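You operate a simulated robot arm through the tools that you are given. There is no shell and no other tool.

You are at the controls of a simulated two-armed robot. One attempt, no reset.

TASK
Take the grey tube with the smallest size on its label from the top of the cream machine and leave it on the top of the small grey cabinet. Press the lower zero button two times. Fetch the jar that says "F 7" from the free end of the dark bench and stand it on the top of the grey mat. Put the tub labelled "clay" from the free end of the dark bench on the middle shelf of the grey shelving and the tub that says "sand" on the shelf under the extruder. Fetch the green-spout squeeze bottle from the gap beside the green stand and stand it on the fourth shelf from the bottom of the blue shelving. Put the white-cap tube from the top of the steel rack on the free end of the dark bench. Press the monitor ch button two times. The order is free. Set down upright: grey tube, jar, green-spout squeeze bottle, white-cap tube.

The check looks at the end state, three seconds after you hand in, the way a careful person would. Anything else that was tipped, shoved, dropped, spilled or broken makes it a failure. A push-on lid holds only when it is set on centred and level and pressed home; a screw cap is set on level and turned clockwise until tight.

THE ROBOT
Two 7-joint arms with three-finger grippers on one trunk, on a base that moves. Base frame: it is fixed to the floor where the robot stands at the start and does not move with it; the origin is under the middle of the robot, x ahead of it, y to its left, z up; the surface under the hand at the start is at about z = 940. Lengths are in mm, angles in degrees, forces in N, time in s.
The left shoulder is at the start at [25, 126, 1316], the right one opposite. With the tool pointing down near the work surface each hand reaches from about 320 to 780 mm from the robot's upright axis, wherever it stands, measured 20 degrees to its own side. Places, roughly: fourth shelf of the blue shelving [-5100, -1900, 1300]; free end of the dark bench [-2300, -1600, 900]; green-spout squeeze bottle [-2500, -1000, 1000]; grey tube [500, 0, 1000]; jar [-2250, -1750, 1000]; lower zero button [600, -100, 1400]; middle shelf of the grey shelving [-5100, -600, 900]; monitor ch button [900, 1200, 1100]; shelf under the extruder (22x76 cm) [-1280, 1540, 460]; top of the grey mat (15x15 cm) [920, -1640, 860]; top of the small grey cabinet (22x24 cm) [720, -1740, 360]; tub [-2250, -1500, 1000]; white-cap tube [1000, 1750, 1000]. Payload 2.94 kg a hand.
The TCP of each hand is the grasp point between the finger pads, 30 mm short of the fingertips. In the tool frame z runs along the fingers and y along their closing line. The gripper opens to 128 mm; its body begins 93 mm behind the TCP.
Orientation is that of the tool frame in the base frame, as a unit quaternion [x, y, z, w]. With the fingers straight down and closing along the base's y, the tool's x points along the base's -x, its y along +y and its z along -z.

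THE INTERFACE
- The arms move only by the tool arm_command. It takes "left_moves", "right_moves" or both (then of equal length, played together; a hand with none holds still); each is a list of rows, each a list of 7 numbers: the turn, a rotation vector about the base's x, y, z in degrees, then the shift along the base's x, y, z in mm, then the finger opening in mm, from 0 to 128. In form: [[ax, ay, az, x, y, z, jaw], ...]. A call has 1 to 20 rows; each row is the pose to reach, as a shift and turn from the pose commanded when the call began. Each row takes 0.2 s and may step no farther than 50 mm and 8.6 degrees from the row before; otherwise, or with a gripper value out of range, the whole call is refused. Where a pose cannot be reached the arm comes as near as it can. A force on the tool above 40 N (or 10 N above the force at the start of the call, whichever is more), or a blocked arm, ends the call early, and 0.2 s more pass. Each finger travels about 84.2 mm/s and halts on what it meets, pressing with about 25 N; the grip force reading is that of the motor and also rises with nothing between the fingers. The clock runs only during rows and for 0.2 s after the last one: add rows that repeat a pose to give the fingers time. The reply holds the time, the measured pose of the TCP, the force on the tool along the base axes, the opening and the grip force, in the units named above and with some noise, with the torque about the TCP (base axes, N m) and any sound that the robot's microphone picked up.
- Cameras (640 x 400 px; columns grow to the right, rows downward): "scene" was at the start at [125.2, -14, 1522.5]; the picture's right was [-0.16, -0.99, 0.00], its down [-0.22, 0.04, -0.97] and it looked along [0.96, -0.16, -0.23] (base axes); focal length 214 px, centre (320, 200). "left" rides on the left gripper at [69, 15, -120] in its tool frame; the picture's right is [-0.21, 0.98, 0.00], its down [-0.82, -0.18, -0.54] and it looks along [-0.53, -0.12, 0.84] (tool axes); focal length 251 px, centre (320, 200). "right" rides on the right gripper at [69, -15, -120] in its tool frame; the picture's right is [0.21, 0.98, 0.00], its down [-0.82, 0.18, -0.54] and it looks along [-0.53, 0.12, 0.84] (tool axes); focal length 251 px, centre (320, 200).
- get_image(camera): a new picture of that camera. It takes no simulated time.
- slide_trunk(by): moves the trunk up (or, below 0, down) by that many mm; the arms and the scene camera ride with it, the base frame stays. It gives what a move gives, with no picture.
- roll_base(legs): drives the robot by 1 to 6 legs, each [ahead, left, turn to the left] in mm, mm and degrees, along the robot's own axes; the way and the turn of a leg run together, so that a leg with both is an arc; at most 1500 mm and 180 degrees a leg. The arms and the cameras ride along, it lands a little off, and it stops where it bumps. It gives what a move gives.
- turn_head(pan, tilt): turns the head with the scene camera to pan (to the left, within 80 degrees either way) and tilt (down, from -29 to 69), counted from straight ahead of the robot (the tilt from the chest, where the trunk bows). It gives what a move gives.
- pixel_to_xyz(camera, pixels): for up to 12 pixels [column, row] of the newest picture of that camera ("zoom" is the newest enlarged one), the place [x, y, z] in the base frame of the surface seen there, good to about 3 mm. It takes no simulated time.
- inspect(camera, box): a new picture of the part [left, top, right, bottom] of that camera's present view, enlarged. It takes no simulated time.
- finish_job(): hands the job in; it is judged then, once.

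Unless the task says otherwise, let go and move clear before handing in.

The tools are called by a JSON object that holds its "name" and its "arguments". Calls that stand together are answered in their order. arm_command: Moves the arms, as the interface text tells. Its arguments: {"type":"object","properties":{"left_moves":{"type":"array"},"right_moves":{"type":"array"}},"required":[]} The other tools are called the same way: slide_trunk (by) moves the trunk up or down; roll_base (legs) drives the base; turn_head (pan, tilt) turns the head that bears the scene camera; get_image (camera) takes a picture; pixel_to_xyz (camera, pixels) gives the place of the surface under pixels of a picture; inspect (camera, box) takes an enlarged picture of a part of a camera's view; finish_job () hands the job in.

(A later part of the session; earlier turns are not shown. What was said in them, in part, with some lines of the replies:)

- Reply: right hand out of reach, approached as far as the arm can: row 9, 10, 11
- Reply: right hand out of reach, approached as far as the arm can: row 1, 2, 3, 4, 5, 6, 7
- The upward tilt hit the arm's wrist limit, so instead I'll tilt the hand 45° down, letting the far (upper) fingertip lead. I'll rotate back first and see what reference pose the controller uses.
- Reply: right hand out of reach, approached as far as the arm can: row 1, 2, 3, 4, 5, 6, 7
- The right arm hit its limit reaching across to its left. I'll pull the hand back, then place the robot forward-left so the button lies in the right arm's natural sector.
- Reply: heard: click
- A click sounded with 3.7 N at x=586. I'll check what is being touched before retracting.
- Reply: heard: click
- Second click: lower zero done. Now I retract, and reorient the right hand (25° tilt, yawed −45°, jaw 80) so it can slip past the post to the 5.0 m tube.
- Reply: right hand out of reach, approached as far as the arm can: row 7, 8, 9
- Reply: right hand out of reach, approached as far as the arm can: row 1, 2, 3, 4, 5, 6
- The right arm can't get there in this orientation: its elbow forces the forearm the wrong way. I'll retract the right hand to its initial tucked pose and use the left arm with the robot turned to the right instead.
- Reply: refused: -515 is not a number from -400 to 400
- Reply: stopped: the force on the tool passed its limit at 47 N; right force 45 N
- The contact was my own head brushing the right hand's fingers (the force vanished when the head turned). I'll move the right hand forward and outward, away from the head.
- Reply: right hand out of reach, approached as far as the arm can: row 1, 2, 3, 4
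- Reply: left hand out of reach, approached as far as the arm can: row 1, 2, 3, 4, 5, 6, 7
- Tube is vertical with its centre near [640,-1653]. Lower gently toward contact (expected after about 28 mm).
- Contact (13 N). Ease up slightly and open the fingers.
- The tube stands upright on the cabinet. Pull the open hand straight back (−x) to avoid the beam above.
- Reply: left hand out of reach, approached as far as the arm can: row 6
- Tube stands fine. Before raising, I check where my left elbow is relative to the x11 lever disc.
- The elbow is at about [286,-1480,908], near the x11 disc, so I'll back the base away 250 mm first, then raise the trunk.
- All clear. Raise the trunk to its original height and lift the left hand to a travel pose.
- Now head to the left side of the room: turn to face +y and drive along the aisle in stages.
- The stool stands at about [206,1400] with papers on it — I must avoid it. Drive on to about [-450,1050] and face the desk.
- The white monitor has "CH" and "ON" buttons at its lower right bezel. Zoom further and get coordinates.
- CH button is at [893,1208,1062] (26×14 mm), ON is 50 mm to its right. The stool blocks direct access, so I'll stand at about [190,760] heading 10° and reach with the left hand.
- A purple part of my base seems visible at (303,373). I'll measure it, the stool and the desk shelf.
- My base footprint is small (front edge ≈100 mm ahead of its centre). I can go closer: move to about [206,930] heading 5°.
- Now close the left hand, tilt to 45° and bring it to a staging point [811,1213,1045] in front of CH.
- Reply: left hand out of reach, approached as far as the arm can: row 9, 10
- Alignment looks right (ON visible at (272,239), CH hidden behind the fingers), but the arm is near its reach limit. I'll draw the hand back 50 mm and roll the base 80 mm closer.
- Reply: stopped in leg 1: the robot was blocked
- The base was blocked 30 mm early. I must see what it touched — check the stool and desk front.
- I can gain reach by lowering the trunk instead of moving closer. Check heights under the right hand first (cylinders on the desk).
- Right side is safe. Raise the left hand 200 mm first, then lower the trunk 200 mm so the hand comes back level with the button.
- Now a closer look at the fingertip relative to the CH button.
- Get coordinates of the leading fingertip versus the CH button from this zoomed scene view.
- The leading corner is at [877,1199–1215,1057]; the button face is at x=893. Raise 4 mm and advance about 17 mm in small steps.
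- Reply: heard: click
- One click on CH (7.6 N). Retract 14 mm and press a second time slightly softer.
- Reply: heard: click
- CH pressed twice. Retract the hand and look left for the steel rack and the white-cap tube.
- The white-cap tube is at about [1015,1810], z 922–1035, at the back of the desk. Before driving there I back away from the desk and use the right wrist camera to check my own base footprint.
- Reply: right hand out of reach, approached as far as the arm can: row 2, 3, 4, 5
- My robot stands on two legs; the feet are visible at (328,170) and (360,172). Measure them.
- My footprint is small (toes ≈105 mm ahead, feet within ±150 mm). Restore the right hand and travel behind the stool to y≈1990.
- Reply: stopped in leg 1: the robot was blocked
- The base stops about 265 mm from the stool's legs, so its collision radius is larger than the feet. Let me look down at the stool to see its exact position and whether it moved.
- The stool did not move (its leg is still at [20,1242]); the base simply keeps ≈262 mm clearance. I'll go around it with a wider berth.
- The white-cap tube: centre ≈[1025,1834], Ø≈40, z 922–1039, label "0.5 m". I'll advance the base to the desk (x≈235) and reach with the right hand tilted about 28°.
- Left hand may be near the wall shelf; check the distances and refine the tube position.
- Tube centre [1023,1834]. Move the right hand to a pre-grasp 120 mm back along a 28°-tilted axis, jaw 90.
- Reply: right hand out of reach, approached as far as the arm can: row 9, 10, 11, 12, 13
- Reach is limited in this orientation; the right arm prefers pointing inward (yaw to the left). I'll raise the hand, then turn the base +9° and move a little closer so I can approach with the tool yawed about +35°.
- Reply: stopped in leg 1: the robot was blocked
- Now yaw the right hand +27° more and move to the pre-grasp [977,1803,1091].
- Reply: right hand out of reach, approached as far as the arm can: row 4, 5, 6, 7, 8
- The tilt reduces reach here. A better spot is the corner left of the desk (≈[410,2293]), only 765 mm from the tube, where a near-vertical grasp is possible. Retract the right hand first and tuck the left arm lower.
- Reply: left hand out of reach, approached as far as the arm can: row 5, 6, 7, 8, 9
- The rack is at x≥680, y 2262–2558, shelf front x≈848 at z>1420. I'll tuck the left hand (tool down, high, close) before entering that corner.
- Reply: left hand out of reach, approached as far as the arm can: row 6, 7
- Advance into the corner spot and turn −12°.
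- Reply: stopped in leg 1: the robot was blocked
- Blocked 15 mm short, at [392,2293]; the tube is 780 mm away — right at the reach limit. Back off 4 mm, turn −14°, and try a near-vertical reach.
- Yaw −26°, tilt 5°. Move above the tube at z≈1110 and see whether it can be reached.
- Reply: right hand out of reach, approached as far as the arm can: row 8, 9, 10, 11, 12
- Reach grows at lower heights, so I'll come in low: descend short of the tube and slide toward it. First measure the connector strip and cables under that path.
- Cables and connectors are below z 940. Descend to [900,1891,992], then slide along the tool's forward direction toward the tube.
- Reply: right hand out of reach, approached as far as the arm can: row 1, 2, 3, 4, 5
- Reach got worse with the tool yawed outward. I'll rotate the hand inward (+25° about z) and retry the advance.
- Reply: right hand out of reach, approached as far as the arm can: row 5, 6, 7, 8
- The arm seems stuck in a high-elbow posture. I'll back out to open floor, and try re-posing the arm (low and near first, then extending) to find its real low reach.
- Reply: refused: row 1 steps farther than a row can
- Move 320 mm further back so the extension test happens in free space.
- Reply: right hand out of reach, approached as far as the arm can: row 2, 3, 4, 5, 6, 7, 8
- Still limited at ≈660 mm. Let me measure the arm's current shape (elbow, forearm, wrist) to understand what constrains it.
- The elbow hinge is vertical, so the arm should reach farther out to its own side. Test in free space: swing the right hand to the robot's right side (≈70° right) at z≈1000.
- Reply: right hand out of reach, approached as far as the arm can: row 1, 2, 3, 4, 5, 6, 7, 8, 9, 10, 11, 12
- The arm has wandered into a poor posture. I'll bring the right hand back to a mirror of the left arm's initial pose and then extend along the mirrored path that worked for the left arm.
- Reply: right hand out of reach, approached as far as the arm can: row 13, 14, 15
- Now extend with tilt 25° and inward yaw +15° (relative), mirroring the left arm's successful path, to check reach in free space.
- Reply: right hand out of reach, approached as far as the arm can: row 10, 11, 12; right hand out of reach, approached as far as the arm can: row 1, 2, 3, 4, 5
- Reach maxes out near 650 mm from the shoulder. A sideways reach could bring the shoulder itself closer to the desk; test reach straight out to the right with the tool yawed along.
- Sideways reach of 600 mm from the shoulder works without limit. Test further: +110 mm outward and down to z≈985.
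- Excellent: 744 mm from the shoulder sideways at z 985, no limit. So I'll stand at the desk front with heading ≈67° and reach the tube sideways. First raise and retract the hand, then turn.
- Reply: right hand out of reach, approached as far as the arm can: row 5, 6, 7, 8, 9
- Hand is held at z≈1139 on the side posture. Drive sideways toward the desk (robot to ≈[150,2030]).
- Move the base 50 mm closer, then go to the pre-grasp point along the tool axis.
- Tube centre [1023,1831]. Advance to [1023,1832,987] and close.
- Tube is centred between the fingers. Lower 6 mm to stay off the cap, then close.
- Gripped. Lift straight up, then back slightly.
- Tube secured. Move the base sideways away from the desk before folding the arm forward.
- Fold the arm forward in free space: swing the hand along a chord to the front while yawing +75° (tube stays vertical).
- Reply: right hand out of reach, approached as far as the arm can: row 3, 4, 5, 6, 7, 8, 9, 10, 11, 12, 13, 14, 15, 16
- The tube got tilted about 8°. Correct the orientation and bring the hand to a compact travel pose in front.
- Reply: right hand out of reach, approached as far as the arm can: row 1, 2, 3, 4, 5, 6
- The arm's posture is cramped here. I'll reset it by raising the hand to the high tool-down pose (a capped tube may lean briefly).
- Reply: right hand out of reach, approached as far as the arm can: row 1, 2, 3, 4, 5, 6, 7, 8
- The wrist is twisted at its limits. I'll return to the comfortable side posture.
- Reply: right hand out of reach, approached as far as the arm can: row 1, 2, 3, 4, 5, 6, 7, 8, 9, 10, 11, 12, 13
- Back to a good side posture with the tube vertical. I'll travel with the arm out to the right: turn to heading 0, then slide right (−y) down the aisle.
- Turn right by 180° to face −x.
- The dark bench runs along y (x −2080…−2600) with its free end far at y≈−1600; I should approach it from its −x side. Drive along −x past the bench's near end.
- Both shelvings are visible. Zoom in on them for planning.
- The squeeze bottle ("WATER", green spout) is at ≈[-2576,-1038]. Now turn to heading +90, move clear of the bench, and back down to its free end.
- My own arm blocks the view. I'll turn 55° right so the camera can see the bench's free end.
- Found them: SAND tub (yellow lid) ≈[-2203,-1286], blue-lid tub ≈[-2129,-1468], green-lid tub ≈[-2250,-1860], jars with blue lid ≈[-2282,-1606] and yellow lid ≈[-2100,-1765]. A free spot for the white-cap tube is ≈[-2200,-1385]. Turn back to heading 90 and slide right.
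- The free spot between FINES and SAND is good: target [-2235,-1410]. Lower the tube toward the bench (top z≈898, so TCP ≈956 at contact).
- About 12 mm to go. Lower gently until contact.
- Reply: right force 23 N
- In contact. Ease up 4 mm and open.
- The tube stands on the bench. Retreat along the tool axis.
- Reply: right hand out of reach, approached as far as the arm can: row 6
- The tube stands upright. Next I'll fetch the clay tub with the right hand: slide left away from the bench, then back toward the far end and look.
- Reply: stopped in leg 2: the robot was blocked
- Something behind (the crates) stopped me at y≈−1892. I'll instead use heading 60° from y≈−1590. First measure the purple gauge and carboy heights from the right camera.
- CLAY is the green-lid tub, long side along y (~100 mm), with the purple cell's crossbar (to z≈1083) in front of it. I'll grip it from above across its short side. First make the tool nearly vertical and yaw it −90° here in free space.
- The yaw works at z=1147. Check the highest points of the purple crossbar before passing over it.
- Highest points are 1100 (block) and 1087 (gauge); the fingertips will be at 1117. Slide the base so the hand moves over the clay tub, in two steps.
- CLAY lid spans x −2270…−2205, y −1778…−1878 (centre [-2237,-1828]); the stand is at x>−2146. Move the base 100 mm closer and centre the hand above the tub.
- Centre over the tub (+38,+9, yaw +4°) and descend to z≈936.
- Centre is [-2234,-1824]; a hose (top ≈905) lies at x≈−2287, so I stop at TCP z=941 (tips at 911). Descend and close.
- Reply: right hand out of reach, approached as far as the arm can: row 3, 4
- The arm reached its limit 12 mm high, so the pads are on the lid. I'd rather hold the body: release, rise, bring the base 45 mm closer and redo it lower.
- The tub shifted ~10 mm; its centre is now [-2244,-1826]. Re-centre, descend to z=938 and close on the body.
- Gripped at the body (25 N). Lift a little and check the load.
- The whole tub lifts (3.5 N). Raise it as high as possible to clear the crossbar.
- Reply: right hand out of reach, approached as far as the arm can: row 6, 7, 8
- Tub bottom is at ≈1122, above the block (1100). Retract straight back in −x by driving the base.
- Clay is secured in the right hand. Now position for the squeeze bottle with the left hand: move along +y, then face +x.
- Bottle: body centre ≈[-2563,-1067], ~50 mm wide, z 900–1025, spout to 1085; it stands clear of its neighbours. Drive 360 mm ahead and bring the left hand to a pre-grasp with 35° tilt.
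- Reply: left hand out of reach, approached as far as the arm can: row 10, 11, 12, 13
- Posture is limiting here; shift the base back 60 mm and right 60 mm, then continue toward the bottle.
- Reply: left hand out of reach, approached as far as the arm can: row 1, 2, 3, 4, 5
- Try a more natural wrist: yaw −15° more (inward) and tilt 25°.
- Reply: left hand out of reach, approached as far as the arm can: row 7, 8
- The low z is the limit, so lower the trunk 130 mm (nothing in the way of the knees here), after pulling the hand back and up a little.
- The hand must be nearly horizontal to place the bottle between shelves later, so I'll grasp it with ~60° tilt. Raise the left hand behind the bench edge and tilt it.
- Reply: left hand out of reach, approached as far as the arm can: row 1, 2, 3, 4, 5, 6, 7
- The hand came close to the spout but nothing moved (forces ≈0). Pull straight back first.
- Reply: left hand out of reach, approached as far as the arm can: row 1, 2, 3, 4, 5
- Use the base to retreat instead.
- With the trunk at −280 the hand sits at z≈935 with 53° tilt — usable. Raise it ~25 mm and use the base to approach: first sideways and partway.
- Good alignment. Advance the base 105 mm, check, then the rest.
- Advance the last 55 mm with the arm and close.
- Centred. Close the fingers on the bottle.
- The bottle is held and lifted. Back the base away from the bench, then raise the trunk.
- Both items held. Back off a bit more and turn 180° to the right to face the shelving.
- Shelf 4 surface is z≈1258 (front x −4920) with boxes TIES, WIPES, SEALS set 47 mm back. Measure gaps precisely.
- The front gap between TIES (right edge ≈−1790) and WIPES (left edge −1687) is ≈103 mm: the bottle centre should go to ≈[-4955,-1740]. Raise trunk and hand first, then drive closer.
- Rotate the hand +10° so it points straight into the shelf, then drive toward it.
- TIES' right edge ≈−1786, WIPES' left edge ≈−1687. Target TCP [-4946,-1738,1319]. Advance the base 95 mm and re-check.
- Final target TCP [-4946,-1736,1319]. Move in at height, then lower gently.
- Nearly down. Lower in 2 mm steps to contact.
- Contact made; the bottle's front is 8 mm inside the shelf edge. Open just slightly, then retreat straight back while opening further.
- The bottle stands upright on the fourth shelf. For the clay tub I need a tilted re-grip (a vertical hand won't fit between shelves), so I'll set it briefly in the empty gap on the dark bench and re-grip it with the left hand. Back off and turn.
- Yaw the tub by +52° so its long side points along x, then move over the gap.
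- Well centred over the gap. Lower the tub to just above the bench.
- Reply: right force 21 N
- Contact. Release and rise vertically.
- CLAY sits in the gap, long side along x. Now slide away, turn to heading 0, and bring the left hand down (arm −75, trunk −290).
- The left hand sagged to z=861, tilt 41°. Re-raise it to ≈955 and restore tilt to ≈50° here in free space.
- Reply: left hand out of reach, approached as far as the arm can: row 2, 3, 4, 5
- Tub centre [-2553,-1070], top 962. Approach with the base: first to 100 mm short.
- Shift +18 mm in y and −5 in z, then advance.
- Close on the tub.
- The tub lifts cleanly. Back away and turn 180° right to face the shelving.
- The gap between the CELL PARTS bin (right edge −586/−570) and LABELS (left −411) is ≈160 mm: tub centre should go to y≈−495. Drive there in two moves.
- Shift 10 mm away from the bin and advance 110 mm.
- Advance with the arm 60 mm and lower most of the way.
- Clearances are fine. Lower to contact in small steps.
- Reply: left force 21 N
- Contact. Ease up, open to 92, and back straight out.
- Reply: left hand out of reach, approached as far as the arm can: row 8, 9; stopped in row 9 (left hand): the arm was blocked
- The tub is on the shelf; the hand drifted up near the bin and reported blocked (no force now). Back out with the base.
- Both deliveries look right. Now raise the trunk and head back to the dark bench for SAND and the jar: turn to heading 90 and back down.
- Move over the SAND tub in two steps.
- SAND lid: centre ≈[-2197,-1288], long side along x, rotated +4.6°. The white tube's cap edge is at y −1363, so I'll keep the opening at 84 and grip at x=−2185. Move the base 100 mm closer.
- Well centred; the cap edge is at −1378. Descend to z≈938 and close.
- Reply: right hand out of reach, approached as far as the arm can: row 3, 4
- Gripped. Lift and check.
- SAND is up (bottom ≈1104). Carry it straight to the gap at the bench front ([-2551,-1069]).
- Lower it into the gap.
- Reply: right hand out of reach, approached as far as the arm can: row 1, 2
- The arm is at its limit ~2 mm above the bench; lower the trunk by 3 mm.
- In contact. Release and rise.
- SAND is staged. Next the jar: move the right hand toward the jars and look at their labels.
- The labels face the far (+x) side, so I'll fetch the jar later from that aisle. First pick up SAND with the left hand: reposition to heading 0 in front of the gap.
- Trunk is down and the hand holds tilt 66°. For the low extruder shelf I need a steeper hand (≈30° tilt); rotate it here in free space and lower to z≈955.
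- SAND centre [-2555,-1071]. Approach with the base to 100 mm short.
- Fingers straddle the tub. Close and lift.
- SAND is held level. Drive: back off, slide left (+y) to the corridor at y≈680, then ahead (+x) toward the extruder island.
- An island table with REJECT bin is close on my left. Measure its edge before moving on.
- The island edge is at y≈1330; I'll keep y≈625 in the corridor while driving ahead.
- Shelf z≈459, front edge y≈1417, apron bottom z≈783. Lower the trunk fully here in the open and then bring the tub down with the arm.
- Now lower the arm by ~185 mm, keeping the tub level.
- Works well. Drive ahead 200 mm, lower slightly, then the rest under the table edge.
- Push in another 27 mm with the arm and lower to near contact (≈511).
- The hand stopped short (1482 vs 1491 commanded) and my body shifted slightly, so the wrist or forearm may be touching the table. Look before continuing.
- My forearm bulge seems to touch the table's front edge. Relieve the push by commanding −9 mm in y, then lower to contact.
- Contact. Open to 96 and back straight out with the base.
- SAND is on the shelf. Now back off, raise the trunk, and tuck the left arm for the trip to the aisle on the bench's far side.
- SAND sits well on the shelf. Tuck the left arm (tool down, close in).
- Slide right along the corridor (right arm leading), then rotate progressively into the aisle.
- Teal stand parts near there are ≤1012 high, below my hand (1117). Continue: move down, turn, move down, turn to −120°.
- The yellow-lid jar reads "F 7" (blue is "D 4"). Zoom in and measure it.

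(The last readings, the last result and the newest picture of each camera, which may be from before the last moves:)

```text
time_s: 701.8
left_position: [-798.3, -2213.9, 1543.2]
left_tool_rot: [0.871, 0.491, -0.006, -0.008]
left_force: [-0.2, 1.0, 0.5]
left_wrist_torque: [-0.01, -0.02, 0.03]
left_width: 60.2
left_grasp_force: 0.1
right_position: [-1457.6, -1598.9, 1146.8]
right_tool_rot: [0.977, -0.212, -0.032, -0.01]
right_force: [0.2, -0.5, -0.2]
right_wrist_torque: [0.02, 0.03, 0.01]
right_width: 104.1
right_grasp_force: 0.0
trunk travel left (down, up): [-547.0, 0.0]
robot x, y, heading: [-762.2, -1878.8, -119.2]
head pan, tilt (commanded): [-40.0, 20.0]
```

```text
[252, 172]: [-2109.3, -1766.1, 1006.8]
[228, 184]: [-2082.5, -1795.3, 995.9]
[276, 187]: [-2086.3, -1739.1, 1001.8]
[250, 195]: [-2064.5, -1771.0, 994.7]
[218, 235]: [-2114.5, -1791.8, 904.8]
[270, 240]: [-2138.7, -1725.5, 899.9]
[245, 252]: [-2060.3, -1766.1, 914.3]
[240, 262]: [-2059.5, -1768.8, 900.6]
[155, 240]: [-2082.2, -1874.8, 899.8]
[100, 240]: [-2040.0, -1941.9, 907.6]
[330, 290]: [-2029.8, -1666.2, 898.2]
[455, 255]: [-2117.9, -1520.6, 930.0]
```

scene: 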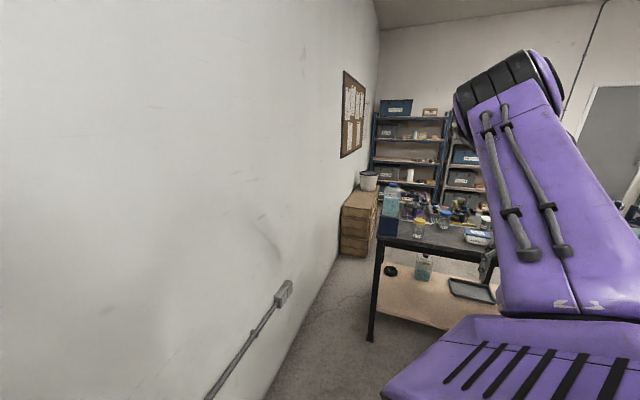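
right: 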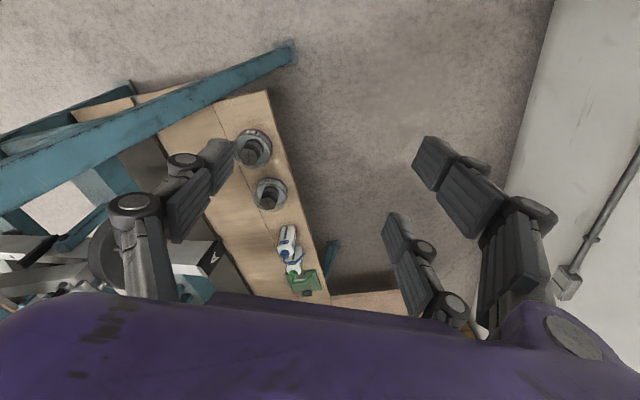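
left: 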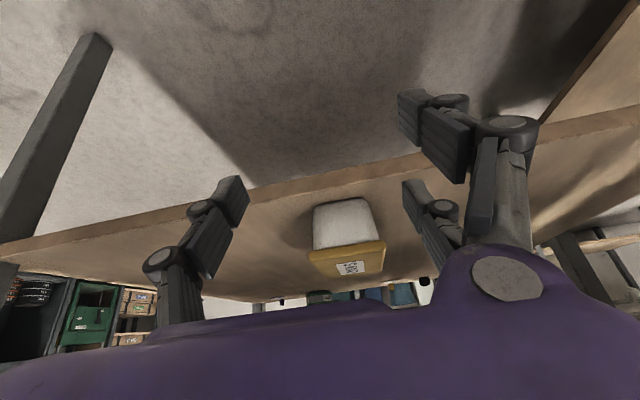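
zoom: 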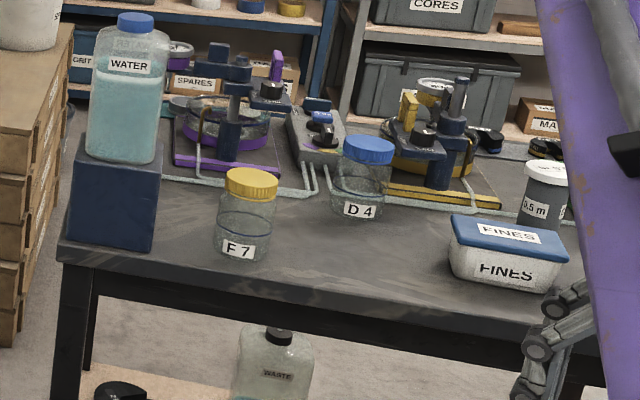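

Jar F 7: centre ≈[-2093,-1767], Ø≈66, z 899–1008. Turn to heading −105° and slide toward it.

{"name": "roll_base", "arguments": {"legs": [[0, 0, 14.2], [118, -475, 0]]}}

{"name": "get_image", "arguments": {"camera": "right"}}

```text
time_s: 707.3
left_position: [-1196.1, -2201.9, 1543.9]
left_tool_rot: [0.802, 0.598, -0.006, -0.007]
left_force: [-0.5, 0.2, -0.3]
left_wrist_torque: [-0.01, 0.01, 0.0]
left_width: 59.9
left_grasp_force: 0.0
right_position: [-1988.5, -1771.2, 1147.9]
right_tool_rot: [0.996, -0.087, -0.033, -0.006]
right_force: [0.7, -0.6, 0.1]
right_wrist_torque: [-0.01, 0.0, 0.01]
right_width: 104.0
right_grasp_force: 0.1
trunk travel left (down, up): [-547.0, 0.0]
robot x, y, heading: [-1240.1, -1870.2, -105.2]
head pan, tilt (commanded): [-40.0, 20.0]
```

```text
taken
```

right: 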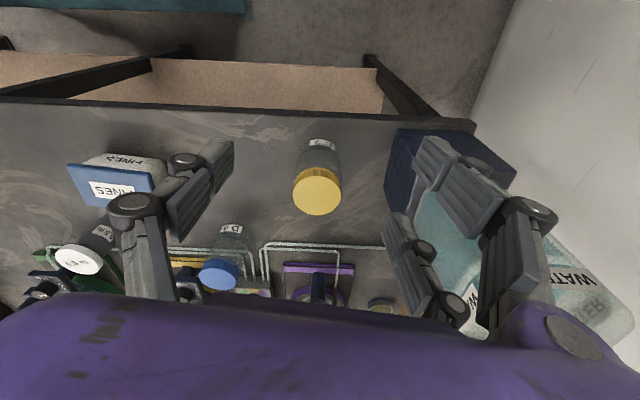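

{"name": "pixel_to_xyz", "arguments": {"camera": "right", "pixels": [[317, 192], [294, 192], [340, 192], [317, 172], [317, 210], [398, 150], [430, 215], [415, 140], [450, 240], [470, 320], [530, 270], [430, 270]]}}

{"name": "inspect", "arguments": {"camera": "right", "box": [260, 100, 560, 340]}}

```text
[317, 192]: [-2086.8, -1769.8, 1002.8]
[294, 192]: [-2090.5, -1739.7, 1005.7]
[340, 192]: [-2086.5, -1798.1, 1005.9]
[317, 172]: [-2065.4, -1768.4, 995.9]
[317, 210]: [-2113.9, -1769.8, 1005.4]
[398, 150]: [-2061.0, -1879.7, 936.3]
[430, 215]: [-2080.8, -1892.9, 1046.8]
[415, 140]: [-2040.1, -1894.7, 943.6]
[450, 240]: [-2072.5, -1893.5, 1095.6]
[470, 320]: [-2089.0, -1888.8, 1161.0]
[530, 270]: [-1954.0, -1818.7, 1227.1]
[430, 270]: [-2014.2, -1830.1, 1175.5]
```

```text
1.67 times, centred on (410, 220) of right
```

zoom: 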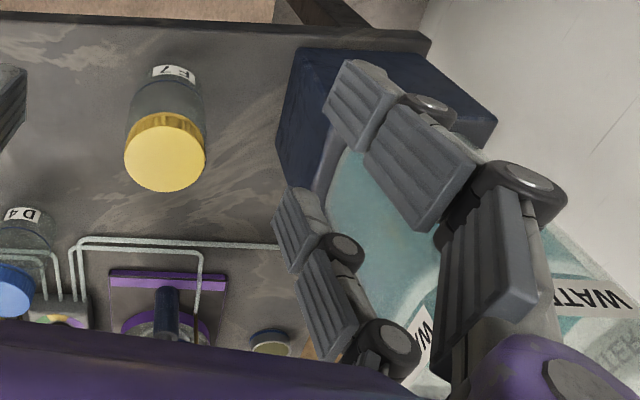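

Jar lid centre [-2089,-1769]; the carboy face is at y≈−1890, fine. Move the remaining 100 mm and narrow the jaw to 92.

{"name": "arm_command", "arguments": {"right_moves": [[0, 0, 0, 0, 0, 0, 92], [0, 0, 0, 0, 0, 0, 92]]}}

{"name": "roll_base", "arguments": {"legs": [[24, -97, 0]]}}

{"name": "get_image", "arguments": {"camera": "right"}}

```text
time_s: 707.9
left_position: [-1196.8, -2200.9, 1543.0]
left_tool_rot: [0.802, 0.598, -0.007, -0.007]
left_force: [0.8, -0.3, 0.0]
left_wrist_torque: [-0.02, 0.01, 0.01]
left_width: 60.2
left_grasp_force: 0.0
right_position: [-1988.2, -1772.1, 1147.7]
right_tool_rot: [0.996, -0.088, -0.032, -0.006]
right_force: [-0.1, 0.3, 0.1]
right_wrist_torque: [0.01, 0.02, 0.0]
right_width: 91.8
right_grasp_force: 0.0
trunk travel left (down, up): [-547.0, 0.0]
robot x, y, heading: [-1241.8, -1861.5, -104.7]
head pan, tilt (commanded): [-40.0, 20.0]
```

```text
time_s: 709.4
left_position: [-1295.7, -2200.9, 1544.5]
left_tool_rot: [0.802, 0.597, -0.007, -0.007]
left_force: [-0.2, 0.1, -0.4]
left_wrist_torque: [0.0, 0.03, -0.02]
left_width: 60.3
left_grasp_force: 0.1
right_position: [-2087.7, -1768.5, 1148.1]
right_tool_rot: [0.996, -0.088, -0.034, -0.006]
right_force: [-0.3, 0.3, 0.8]
right_wrist_torque: [-0.03, 0.04, 0.0]
right_width: 91.9
right_grasp_force: 0.2
trunk travel left (down, up): [-547.0, 0.0]
robot x, y, heading: [-1344.4, -1866.4, -105.4]
head pan, tilt (commanded): [-40.0, 20.0]
```

```text
taken
```

right: 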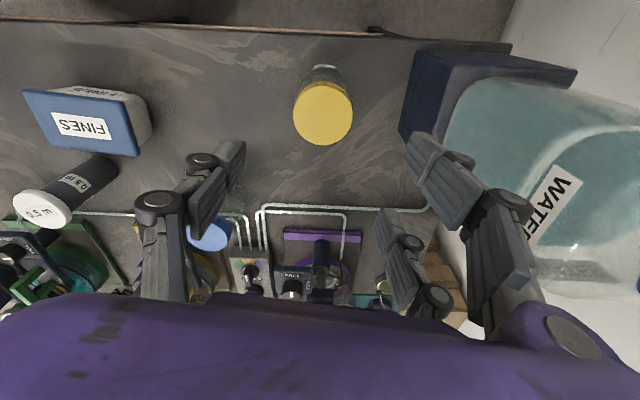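

Directly above the jar. Descend to z≈948.

{"name": "arm_command", "arguments": {"right_moves": [[0, 0, 0, 0, 0, -40, 92], [0, 0, 0, 0, 0, -80, 92], [0, 0, 0, 0, 0, -110, 92], [0, 0, 0, 0, 0, -110, 92]]}}

{"name": "get_image", "arguments": {"camera": "right"}}

{"name": "pixel_to_xyz", "arguments": {"camera": "right", "pixels": [[320, 110], [285, 110], [355, 110]]}}

```text
time_s: 710.4
left_position: [-1297.5, -2201.1, 1543.6]
left_tool_rot: [0.802, 0.598, -0.008, -0.006]
left_force: [0.5, 0.4, 0.0]
left_wrist_torque: [-0.01, 0.02, 0.02]
left_width: 60.0
left_grasp_force: 0.1
right_position: [-2090.4, -1768.8, 1038.6]
right_tool_rot: [0.996, -0.088, -0.034, -0.006]
right_force: [0.2, -0.5, 0.6]
right_wrist_torque: [0.0, 0.02, 0.01]
right_width: 92.0
right_grasp_force: 0.1
trunk travel left (down, up): [-547.0, 0.0]
robot x, y, heading: [-1346.4, -1867.8, -105.1]
head pan, tilt (commanded): [-40.0, 20.0]
```

```text
taken
```

right: 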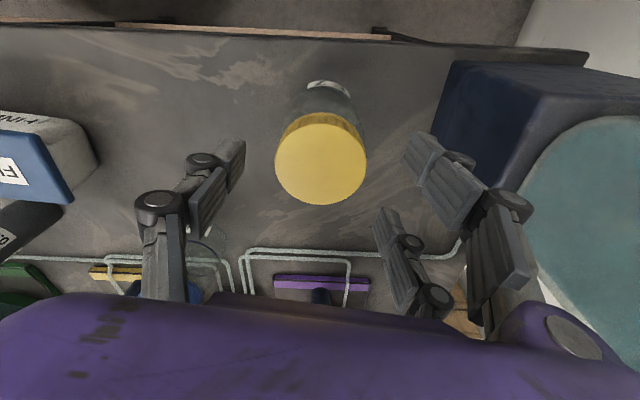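

```text
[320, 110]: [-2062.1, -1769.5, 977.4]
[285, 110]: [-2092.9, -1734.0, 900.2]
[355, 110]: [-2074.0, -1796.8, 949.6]
```

{"name": "arm_command", "arguments": {"right_moves": [[0, 0, 0, 1, 0, -35, 92], [0, 0, 0, 1, 0, -70, 92], [0, 0, 0, 1, 0, -90, 92], [0, 0, 0, 1, 0, -90, 92]]}}

{"name": "get_image", "arguments": {"camera": "right"}}

```text
time_s: 711.4
left_position: [-1297.9, -2200.9, 1542.9]
left_tool_rot: [0.802, 0.597, -0.008, -0.007]
left_force: [-0.2, 0.3, 0.3]
left_wrist_torque: [0.04, 0.04, 0.03]
left_width: 59.9
left_grasp_force: 0.0
right_position: [-2087.6, -1767.8, 946.1]
right_tool_rot: [0.996, -0.088, -0.033, -0.007]
right_force: [0.6, 0.2, -0.2]
right_wrist_torque: [0.03, 0.01, 0.02]
right_width: 91.8
right_grasp_force: 0.0
trunk travel left (down, up): [-547.0, 0.0]
robot x, y, heading: [-1342.9, -1865.0, -105.1]
head pan, tilt (commanded): [-40.0, 20.0]
```

```text
taken
```

right: 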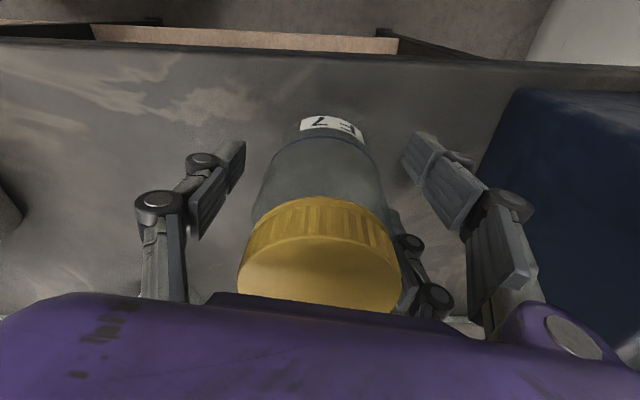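

"F 7" confirmed. Close and lift.

{"name": "arm_command", "arguments": {"right_moves": [[0, 0, 0, 0, 0, 0, 20], [0, 0, 0, 0, 0, 0, 20], [0, 0, 0, 0, 0, 0, 20], [0, 0, 0, 0, 0, 0, 20]]}}

{"name": "arm_command", "arguments": {"right_moves": [[0, 0, 0, 0, 0, 8, 20], [0, 0, 0, 0, 0, 20, 20], [0, 0, 0, 0, 0, 50, 20], [0, 0, 0, 0, 0, 90, 20], [0, 0, 0, 0, 0, 130, 20], [0, 0, 0, 0, 0, 170, 20], [0, 0, 0, 0, 0, 195, 20]]}}

{"name": "get_image", "arguments": {"camera": "right"}}

```text
time_s: 712.4
left_position: [-1296.7, -2201.2, 1542.6]
left_tool_rot: [0.802, 0.597, -0.007, -0.006]
left_force: [-0.2, 0.4, 0.7]
left_wrist_torque: [-0.02, 0.0, 0.03]
left_width: 60.2
left_grasp_force: 0.1
right_position: [-2088.0, -1768.6, 945.8]
right_tool_rot: [0.996, -0.088, -0.032, -0.007]
right_force: [-0.1, -0.6, 0.7]
right_wrist_torque: [-0.04, 0.07, -0.04]
right_width: 63.2
right_grasp_force: 24.6
trunk travel left (down, up): [-547.0, 0.0]
robot x, y, heading: [-1344.4, -1869.6, -105.1]
head pan, tilt (commanded): [-40.0, 20.0]
```

```text
time_s: 714.0
left_position: [-1296.6, -2200.6, 1544.7]
left_tool_rot: [0.802, 0.597, -0.006, -0.007]
left_force: [-0.5, 0.3, -1.6]
left_wrist_torque: [0.0, 0.01, -0.01]
left_width: 59.9
left_grasp_force: 0.1
right_position: [-2087.7, -1769.5, 1142.3]
right_tool_rot: [0.996, -0.088, -0.033, -0.007]
right_force: [0.3, 0.3, -0.7]
right_wrist_torque: [0.01, -0.06, -0.01]
right_width: 63.2
right_grasp_force: 25.3
trunk travel left (down, up): [-547.0, 0.0]
robot x, y, heading: [-1342.7, -1865.1, -105.0]
head pan, tilt (commanded): [-40.0, 20.0]
```

```text
taken
```

right: 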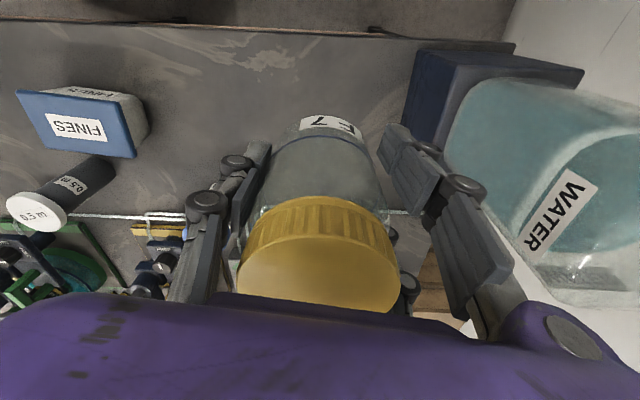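

The jar is secure. Carry it back along the aisle to x≈−300.

{"name": "roll_base", "arguments": {"legs": [[-295, 1001, 0]]}}

{"name": "roll_base", "arguments": {"legs": [[0, 0, -72.5], [0, 0, -72.5]]}}

{"name": "get_image", "arguments": {"camera": "right"}}

{"name": "turn_head", "arguments": {"pan": -70, "tilt": 20}}

{"name": "get_image", "arguments": {"camera": "scene"}}

```text
time_s: 723.1
left_position: [-251.8, -2174.5, 1542.8]
left_tool_rot: [0.8, 0.6, -0.008, -0.007]
left_force: [-0.2, -0.4, 0.0]
left_wrist_torque: [-0.01, -0.05, 0.0]
left_width: 59.8
left_grasp_force: 0.1
right_position: [-1047.2, -1747.9, 1140.7]
right_tool_rot: [0.996, -0.085, -0.033, -0.006]
right_force: [0.7, 1.2, -1.3]
right_wrist_torque: [0.0, -0.01, 0.01]
right_width: 63.2
right_grasp_force: 25.4
trunk travel left (down, up): [-547.0, 0.0]
robot x, y, heading: [-301.3, -1839.8, -104.5]
head pan, tilt (commanded): [-40.0, 20.0]
```

```text
time_s: 729.7
left_position: [-541.8, -1606.7, 1544.6]
left_tool_rot: [0.825, -0.565, 0.004, -0.009]
left_force: [-0.3, 0.1, -0.3]
left_wrist_torque: [0.0, -0.01, 0.0]
left_width: 60.2
left_grasp_force: 0.0
right_position: [349.7, -1459.7, 1141.8]
right_tool_rot: [-0.239, 0.971, 0.004, 0.033]
right_force: [-0.4, 0.6, -1.5]
right_wrist_torque: [-0.05, -0.01, -0.03]
right_width: 61.6
right_grasp_force: 25.3
trunk travel left (down, up): [-547.0, 0.0]
robot x, y, heading: [-303.7, -1843.0, 112.8]
head pan, tilt (commanded): [-40.0, 20.0]
```

```text
taken
```

right: 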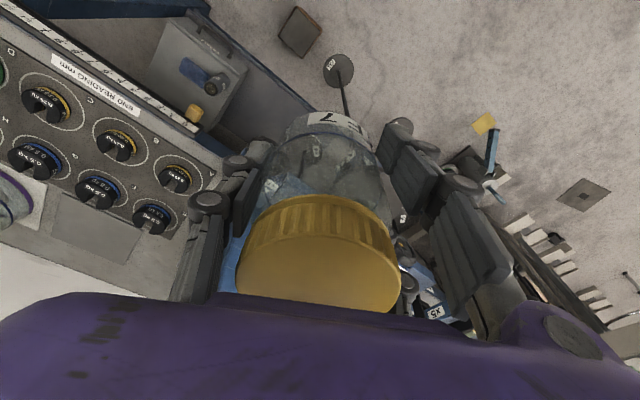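

```text
time_s: 730.6
left_position: [-540.7, -1604.8, 1543.8]
left_tool_rot: [0.826, -0.564, 0.004, -0.009]
left_force: [0.0, 0.2, 0.1]
left_wrist_torque: [-0.02, 0.0, 0.02]
left_width: 60.2
left_grasp_force: 0.1
right_position: [350.5, -1460.9, 1141.3]
right_tool_rot: [-0.239, 0.97, 0.005, 0.033]
right_force: [-0.1, 0.4, -1.3]
right_wrist_torque: [-0.01, -0.01, -0.03]
right_width: 61.7
right_grasp_force: 25.1
trunk travel left (down, up): [-547.0, 0.0]
robot x, y, heading: [-299.1, -1838.7, 113.0]
head pan, tilt (commanded): [-70.0, 20.0]
```

```text
taken
```

scene: 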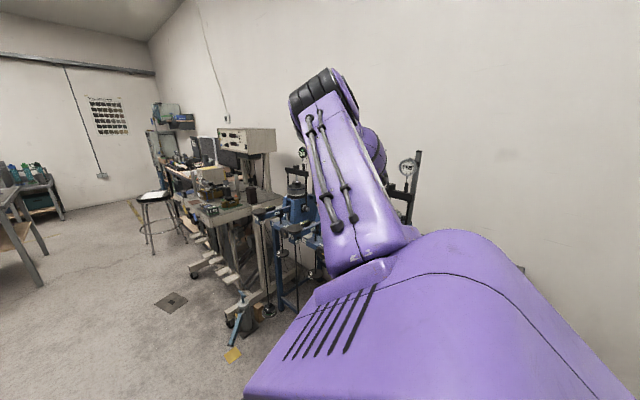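

Now go down to y≈−2014 and then over the blue bench so the jar ends above the mat.

{"name": "roll_base", "arguments": {"legs": [[-163, 68, 0], [-170, -400, 0]]}}

{"name": "get_image", "arguments": {"camera": "right"}}

```text
time_s: 735.8
left_position: [-110.9, -1783.0, 1543.7]
left_tool_rot: [0.825, -0.565, 0.004, -0.008]
left_force: [0.1, -0.2, 0.2]
left_wrist_torque: [0.02, 0.01, 0.02]
left_width: 60.0
left_grasp_force: 0.0
right_position: [779.8, -1640.1, 1141.4]
right_tool_rot: [-0.238, 0.971, 0.004, 0.032]
right_force: [0.9, 0.8, -1.5]
right_wrist_torque: [-0.01, 0.01, 0.04]
right_width: 61.7
right_grasp_force: 25.3
trunk travel left (down, up): [-547.0, 0.0]
robot x, y, heading: [131.0, -2020.5, 112.7]
head pan, tilt (commanded): [-70.0, 20.0]
```

```text
taken
```

right: 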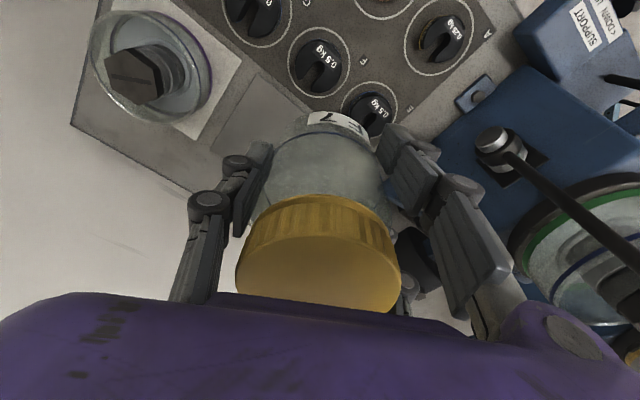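

{"name": "pixel_to_xyz", "arguments": {"camera": "right", "pixels": [[262, 110], [222, 150], [250, 75], [215, 130], [280, 85], [240, 110], [500, 145], [520, 165], [150, 70], [205, 150], [430, 130], [450, 100]]}}

{"name": "inspect", "arguments": {"camera": "right", "box": [60, 20, 320, 240]}}

```text
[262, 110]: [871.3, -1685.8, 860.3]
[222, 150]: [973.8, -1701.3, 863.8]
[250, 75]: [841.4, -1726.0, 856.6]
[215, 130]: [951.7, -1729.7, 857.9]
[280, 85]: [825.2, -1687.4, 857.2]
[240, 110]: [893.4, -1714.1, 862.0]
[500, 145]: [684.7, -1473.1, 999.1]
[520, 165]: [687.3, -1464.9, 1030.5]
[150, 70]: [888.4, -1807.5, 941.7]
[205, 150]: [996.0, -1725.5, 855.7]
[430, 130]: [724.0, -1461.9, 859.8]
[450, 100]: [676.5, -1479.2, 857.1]
```

```text
1.82 times, centred on (190, 130) of right
```

zoom: 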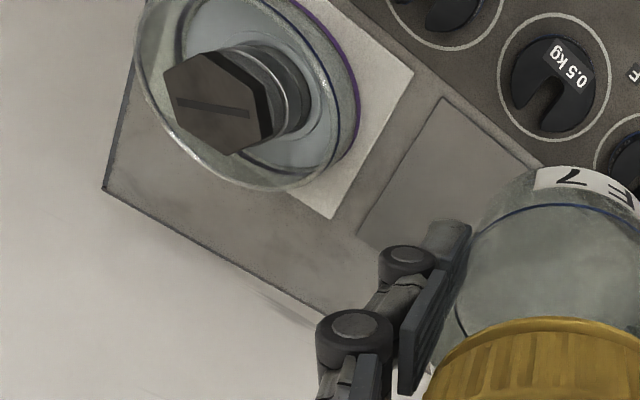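

Mat centre is ≈[920,-1640]. Move the remaining 140 mm.

{"name": "roll_base", "arguments": {"legs": [[-54, -129, 0]]}}

{"name": "get_image", "arguments": {"camera": "right"}}

{"name": "turn_head", "arguments": {"pan": -78, "tilt": 35}}

{"name": "get_image", "arguments": {"camera": "scene"}}

```text
time_s: 737.5
left_position: [24.9, -1784.5, 1542.6]
left_tool_rot: [0.825, -0.565, 0.005, -0.009]
left_force: [-0.1, -0.1, -0.2]
left_wrist_torque: [-0.01, -0.01, -0.03]
left_width: 60.0
left_grasp_force: 0.0
right_position: [916.0, -1640.4, 1141.1]
right_tool_rot: [-0.24, 0.97, 0.003, 0.034]
right_force: [-0.2, 0.2, -1.5]
right_wrist_torque: [0.04, -0.02, -0.03]
right_width: 61.9
right_grasp_force: 24.9
trunk travel left (down, up): [-547.0, 0.0]
robot x, y, heading: [272.0, -2021.7, 113.0]
head pan, tilt (commanded): [-70.0, 20.0]
```

```text
taken
```

right: 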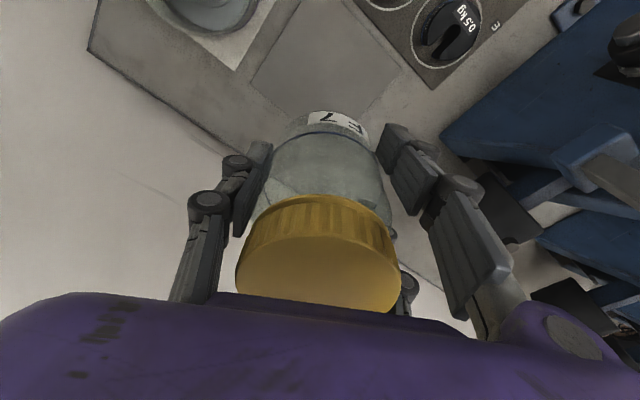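

```text
time_s: 738.3
left_position: [26.1, -1785.8, 1544.2]
left_tool_rot: [0.826, -0.564, 0.004, -0.009]
left_force: [-0.4, -0.3, 0.2]
left_wrist_torque: [0.02, -0.01, -0.01]
left_width: 60.2
left_grasp_force: 0.0
right_position: [916.3, -1638.7, 1140.5]
right_tool_rot: [-0.24, 0.97, 0.005, 0.033]
right_force: [0.4, -0.6, -0.9]
right_wrist_torque: [0.0, 0.01, -0.03]
right_width: 61.6
right_grasp_force: 24.8
trunk travel left (down, up): [-547.0, 0.0]
robot x, y, heading: [265.5, -2023.8, 112.8]
head pan, tilt (commanded): [-78.0, 35.0]
```

```text
taken
```

scene: 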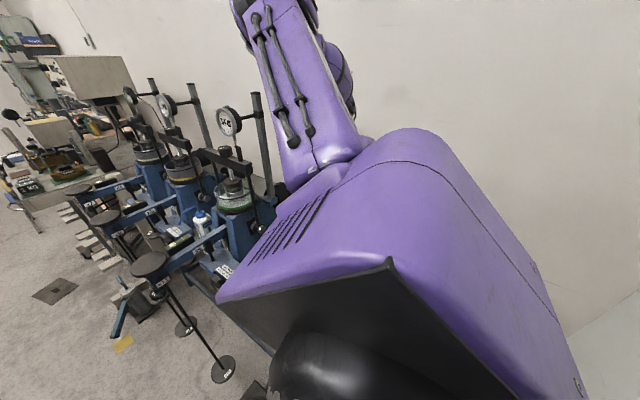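

{"name": "pixel_to_xyz", "arguments": {"camera": "right", "pixels": [[325, 45], [255, 80], [300, 5], [345, 3], [405, 75], [370, 115], [280, 115], [330, 70]]}}

{"name": "slide_trunk", "arguments": {"by": -60}}

```text
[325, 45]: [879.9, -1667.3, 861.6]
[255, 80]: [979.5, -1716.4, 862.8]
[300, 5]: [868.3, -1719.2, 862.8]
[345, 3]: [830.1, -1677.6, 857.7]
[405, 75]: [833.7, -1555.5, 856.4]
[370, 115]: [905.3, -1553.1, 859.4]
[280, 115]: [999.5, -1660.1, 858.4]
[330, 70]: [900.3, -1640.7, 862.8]
```

```text
time_s: 739.3
left_position: [26.1, -1787.0, 1484.1]
left_tool_rot: [0.825, -0.565, 0.004, -0.009]
left_force: [0.2, -0.1, -0.6]
left_wrist_torque: [-0.01, 0.01, -0.02]
left_width: 60.1
left_grasp_force: 0.1
right_position: [917.2, -1639.5, 1081.7]
right_tool_rot: [-0.24, 0.97, 0.005, 0.033]
right_force: [-0.4, -0.1, -2.0]
right_wrist_torque: [-0.01, 0.02, 0.0]
right_width: 61.4
right_grasp_force: 24.8
trunk travel left (down, up): [-487.0, 60.0]
robot x, y, heading: [267.7, -2021.4, 113.0]
head pan, tilt (commanded): [-78.0, 35.0]
```

Mat top z≈862, centre confirmed. Lower the jar.

{"name": "arm_command", "arguments": {"right_moves": [[0, 0, 0, 2, 0, -40, 20], [0, 0, 0, 3, -1, -80, 20], [0, 0, 0, 3, -1, -120, 20], [0, 0, 0, 3, -1, -150, 20], [0, 0, 0, 3, -1, -162, 20], [0, 0, 0, 3, -1, -162, 20]]}}

{"name": "get_image", "arguments": {"camera": "right"}}

```text
time_s: 740.7
left_position: [26.4, -1784.6, 1483.4]
left_tool_rot: [0.825, -0.566, 0.004, -0.008]
left_force: [0.8, -0.3, 0.1]
left_wrist_torque: [0.02, -0.02, 0.06]
left_width: 60.2
left_grasp_force: 0.1
right_position: [917.9, -1640.4, 918.5]
right_tool_rot: [-0.24, 0.97, 0.005, 0.033]
right_force: [0.2, -0.1, -1.9]
right_wrist_torque: [-0.01, -0.03, -0.02]
right_width: 61.7
right_grasp_force: 25.3
trunk travel left (down, up): [-487.0, 60.0]
robot x, y, heading: [269.9, -2018.0, 112.8]
head pan, tilt (commanded): [-78.0, 35.0]
```

```text
taken
```

right: 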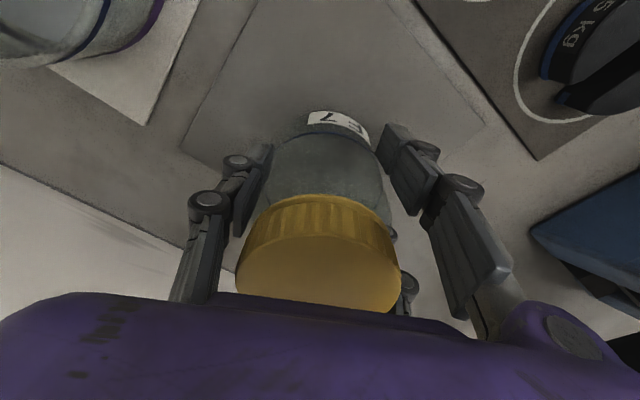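

{"name": "arm_command", "arguments": {"right_moves": [[0, 0, 0, 0, 0, -4, 20], [0, 0, 0, 0, 0, -7, 20]]}}

{"name": "arm_command", "arguments": {"right_moves": [[0, 0, 0, 0, 0, -2, 20], [0, 0, 0, 0, 0, -4, 20]]}}

```text
time_s: 741.3
left_position: [26.7, -1785.4, 1483.9]
left_tool_rot: [0.825, -0.564, 0.003, -0.009]
left_force: [0.3, -0.2, 0.1]
left_wrist_torque: [0.0, 0.0, -0.02]
left_width: 59.8
left_grasp_force: 0.0
right_position: [918.7, -1639.6, 911.7]
right_tool_rot: [-0.239, 0.97, 0.004, 0.033]
right_force: [-0.2, -0.8, -0.9]
right_wrist_torque: [-0.03, 0.0, 0.0]
right_width: 61.5
right_grasp_force: 24.9
trunk travel left (down, up): [-487.0, 60.0]
robot x, y, heading: [264.8, -2022.1, 112.7]
head pan, tilt (commanded): [-78.0, 35.0]
```

```text
time_s: 741.9
left_position: [23.8, -1787.1, 1483.4]
left_tool_rot: [0.826, -0.564, 0.004, -0.01]
left_force: [-0.5, -0.9, -0.4]
left_wrist_torque: [0.0, -0.01, 0.0]
left_width: 59.9
left_grasp_force: 0.1
right_position: [918.7, -1640.3, 910.9]
right_tool_rot: [-0.24, 0.97, 0.005, 0.036]
right_force: [-2.0, 0.0, 16.9]
right_wrist_torque: [-0.04, -0.36, 0.12]
right_width: 61.9
right_grasp_force: 25.5
trunk travel left (down, up): [-487.0, 60.0]
robot x, y, heading: [270.2, -2020.7, 113.0]
head pan, tilt (commanded): [-78.0, 35.0]
```

Contact. Ease, open, and rise straight up.

{"name": "arm_command", "arguments": {"right_moves": [[0, 0, 0, 0, 0, 2.5, 20], [0, 0, 0, 0, 0, 2.5, 68], [0, 0, 0, 0, 0, 2.5, 80], [0, 0, 0, 0, 0, 2.5, 92], [0, 0, 0, 0, 0, 2.5, 92]]}}

{"name": "get_image", "arguments": {"camera": "right"}}

{"name": "arm_command", "arguments": {"right_moves": [[0, 0, 0, 0, 0, 25, 92], [0, 0, 0, 0, 0, 60, 92], [0, 0, 0, 0, 0, 100, 92], [0, 0, 0, 0, 0, 140, 92], [0, 0, 0, 0, 0, 180, 92], [0, 0, 0, 0, 0, 200, 92]]}}

{"name": "get_image", "arguments": {"camera": "right"}}

```text
time_s: 743.1
left_position: [26.0, -1785.3, 1484.2]
left_tool_rot: [0.825, -0.565, 0.004, -0.009]
left_force: [0.2, -0.1, 0.3]
left_wrist_torque: [0.02, -0.01, 0.01]
left_width: 60.0
left_grasp_force: 0.1
right_position: [919.4, -1639.5, 910.8]
right_tool_rot: [-0.24, 0.97, 0.004, 0.033]
right_force: [-0.5, 0.3, -0.6]
right_wrist_torque: [-0.03, -0.01, -0.01]
right_width: 92.3
right_grasp_force: 0.0
trunk travel left (down, up): [-487.0, 60.0]
robot x, y, heading: [267.7, -2018.7, 112.9]
head pan, tilt (commanded): [-78.0, 35.0]
```

```text
taken
```

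right: 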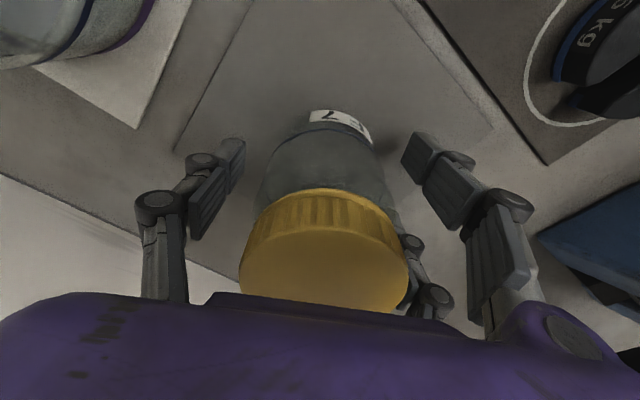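

```text
time_s: 744.5
left_position: [25.4, -1785.5, 1483.5]
left_tool_rot: [0.825, -0.565, 0.004, -0.008]
left_force: [0.5, 0.9, 0.0]
left_wrist_torque: [-0.01, -0.05, -0.04]
left_width: 60.1
left_grasp_force: 0.0
right_position: [918.7, -1640.9, 1109.2]
right_tool_rot: [-0.24, 0.97, 0.004, 0.033]
right_force: [0.1, -0.5, 0.3]
right_wrist_torque: [0.02, -0.02, -0.02]
right_width: 92.3
right_grasp_force: 0.1
trunk travel left (down, up): [-487.0, 60.0]
robot x, y, heading: [269.1, -2017.9, 112.8]
head pan, tilt (commanded): [-78.0, 35.0]
```

```text
taken
```

right: 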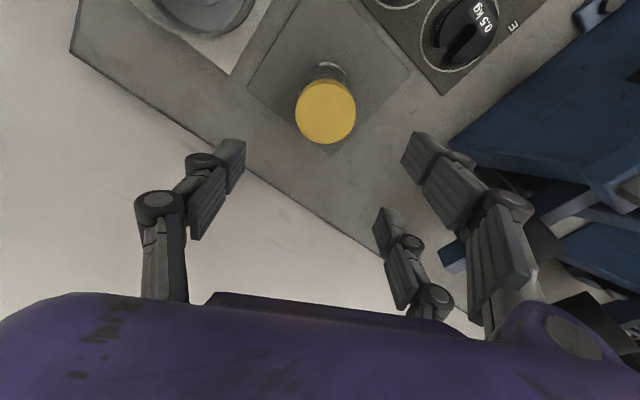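

The jar stands on the mat. Raise the trunk and move clear of the bench.

{"name": "slide_trunk", "arguments": {"by": 55}}

{"name": "roll_base", "arguments": {"legs": [[224, 529, 0]]}}

{"name": "turn_head", "arguments": {"pan": -78, "tilt": 20}}

{"name": "get_image", "arguments": {"camera": "scene"}}

{"name": "get_image", "arguments": {"camera": "right"}}

```text
time_s: 745.5
left_position: [24.0, -1783.2, 1536.9]
left_tool_rot: [0.826, -0.564, 0.005, -0.009]
left_force: [0.5, 0.3, -0.1]
left_wrist_torque: [-0.05, -0.04, -0.03]
left_width: 59.9
left_grasp_force: 0.1
right_position: [919.3, -1639.2, 1164.7]
right_tool_rot: [-0.241, 0.97, 0.003, 0.033]
right_force: [-0.6, 0.9, -0.2]
right_wrist_torque: [-0.04, -0.04, -0.02]
right_width: 92.2
right_grasp_force: 0.0
trunk travel left (down, up): [-542.0, 5.0]
robot x, y, heading: [265.2, -2023.1, 112.7]
head pan, tilt (commanded): [-78.0, 35.0]
```

```text
time_s: 750.5
left_position: [-545.0, -1790.1, 1538.2]
left_tool_rot: [0.827, -0.562, 0.004, -0.009]
left_force: [-0.1, -0.1, -0.5]
left_wrist_torque: [-0.03, 0.01, 0.0]
left_width: 60.1
left_grasp_force: 0.1
right_position: [346.7, -1637.1, 1165.5]
right_tool_rot: [-0.244, 0.969, 0.005, 0.033]
right_force: [0.4, 0.1, 0.1]
right_wrist_torque: [0.0, 0.01, 0.0]
right_width: 91.7
right_grasp_force: 0.1
trunk travel left (down, up): [-542.0, 5.0]
robot x, y, heading: [-303.0, -2021.1, 113.5]
head pan, tilt (commanded): [-78.0, 35.0]
```

```text
time_s: 751.3
left_position: [-545.8, -1789.5, 1538.9]
left_tool_rot: [0.827, -0.561, 0.004, -0.009]
left_force: [-0.4, -0.3, -0.4]
left_wrist_torque: [0.01, -0.01, 0.04]
left_width: 60.1
left_grasp_force: 0.0
right_position: [346.2, -1637.1, 1167.0]
right_tool_rot: [-0.245, 0.969, 0.005, 0.033]
right_force: [-0.1, -0.4, 0.1]
right_wrist_torque: [-0.02, -0.02, -0.01]
right_width: 91.9
right_grasp_force: 0.0
trunk travel left (down, up): [-542.0, 5.0]
robot x, y, heading: [-302.5, -2023.1, 113.3]
head pan, tilt (commanded): [-78.0, 20.0]
```

```text
taken
```

scene: 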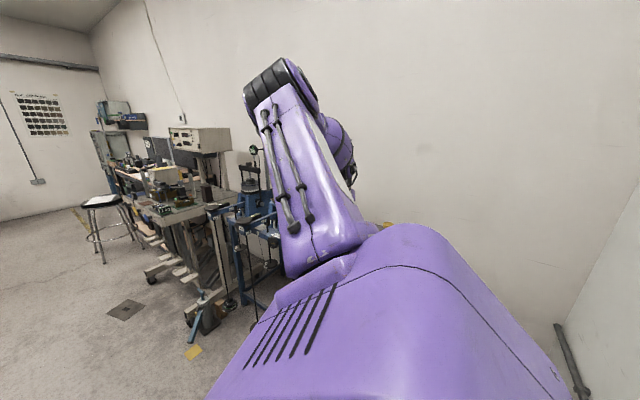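

```text
taken
```

right: 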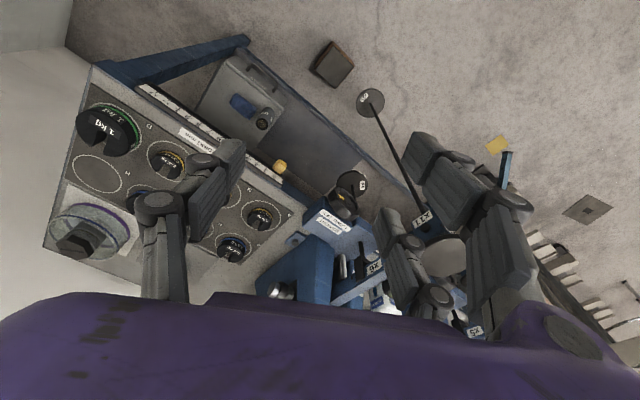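

{"name": "inspect", "arguments": {"camera": "right", "box": [180, 30, 320, 190]}}

{"name": "inspect", "arguments": {"camera": "scene", "box": [330, 180, 460, 260]}}

{"name": "inspect", "arguments": {"camera": "scene", "box": [60, 80, 280, 340]}}

```text
2.50 times, centred on (250, 110) of right
```

zoom: 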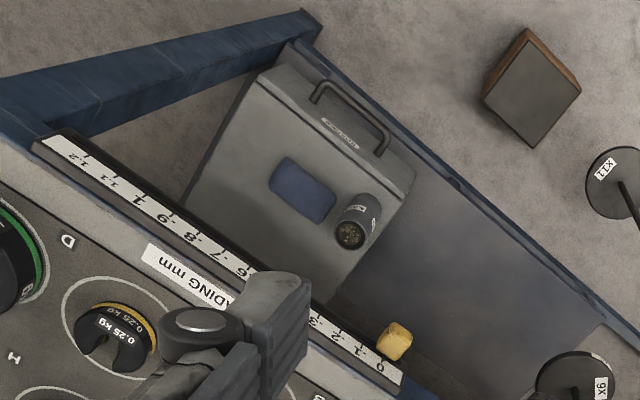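

```text
4.92 times, centred on (395, 220) of scene
```

zoom: 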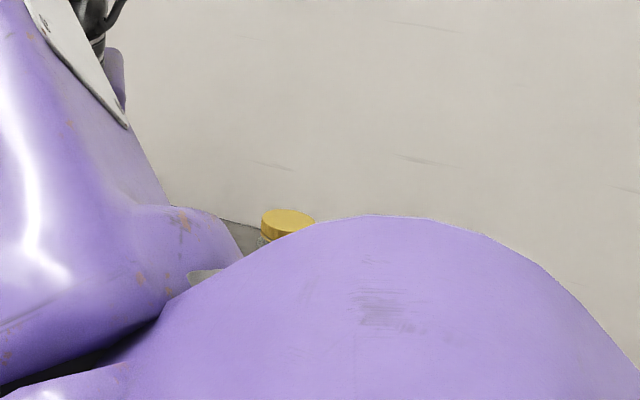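

```text
1.54 times, centred on (170, 210) of scene
```

zoom: 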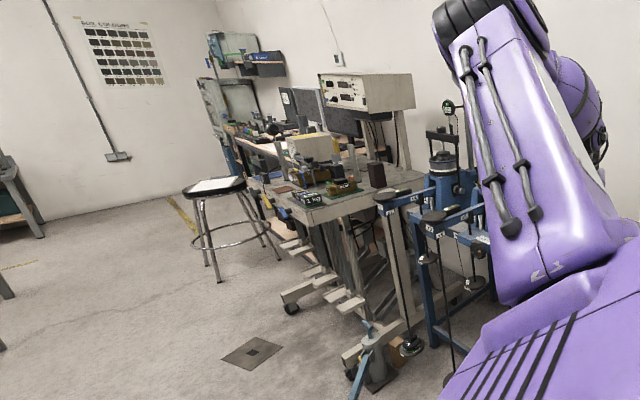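

Final checks look good: the grey tube stands on the cabinet, jar F 7 on the mat, and my hands are clear. The other pieces were each seen in place after release, and each button gave two clicks. Handing in.

{"name": "finish_job", "arguments": {}}

```text
The job is handed in.
```

I did all eight parts of the job and handed it in. No verdict came back, so this rests on what the pictures and readings showed.

| Part | Result |
|---|---|
| Grey tube | The "5.0 m" one, smaller of the two on the cream machine, stands upright on the small grey cabinet |
| Lower zero button | Pressed twice, one click each time |
| Jar "F 7" | The yellow-lid jar stands on the grey mat |
| Clay tub | On the middle shelf of the grey shelving, between the CELL PARTS bin and the LABELS box |
| Sand tub | On the shelf under the extruder, about 2 cm in from the front edge |
| Green-spout bottle | Stands on the fourth shelf of the blue shelving, about 8 mm in from the front edge |
| White-cap tube | Stands on the free end of the dark bench, between the FINES tub and where the sand tub stood |
| Monitor CH button | Pressed twice, one click each time |

These moments touched or came near other things:
- **Base contacts:** The base stopped against obstacles a few times, at the desk area, the weight rack and the wooden crates. It also stopped at the stool, which measured the same position afterwards. I did not re-measure the others.
- **Grey shelving:** As I backed out after placing the clay tub, the left hand drifted up near the CELL PARTS bin and the arm reported being blocked. The force read zero and the bin looked unmoved in the pictures.
- **Extruder table:** While I set down the sand tub, my left forearm seemed to touch the table's front edge lightly. Nothing on the table looked disturbed.
- **Dark bench:** The first time I gripped the clay tub it slid about 1 cm. I also set both tubs down briefly in the empty gap there to change my grip.
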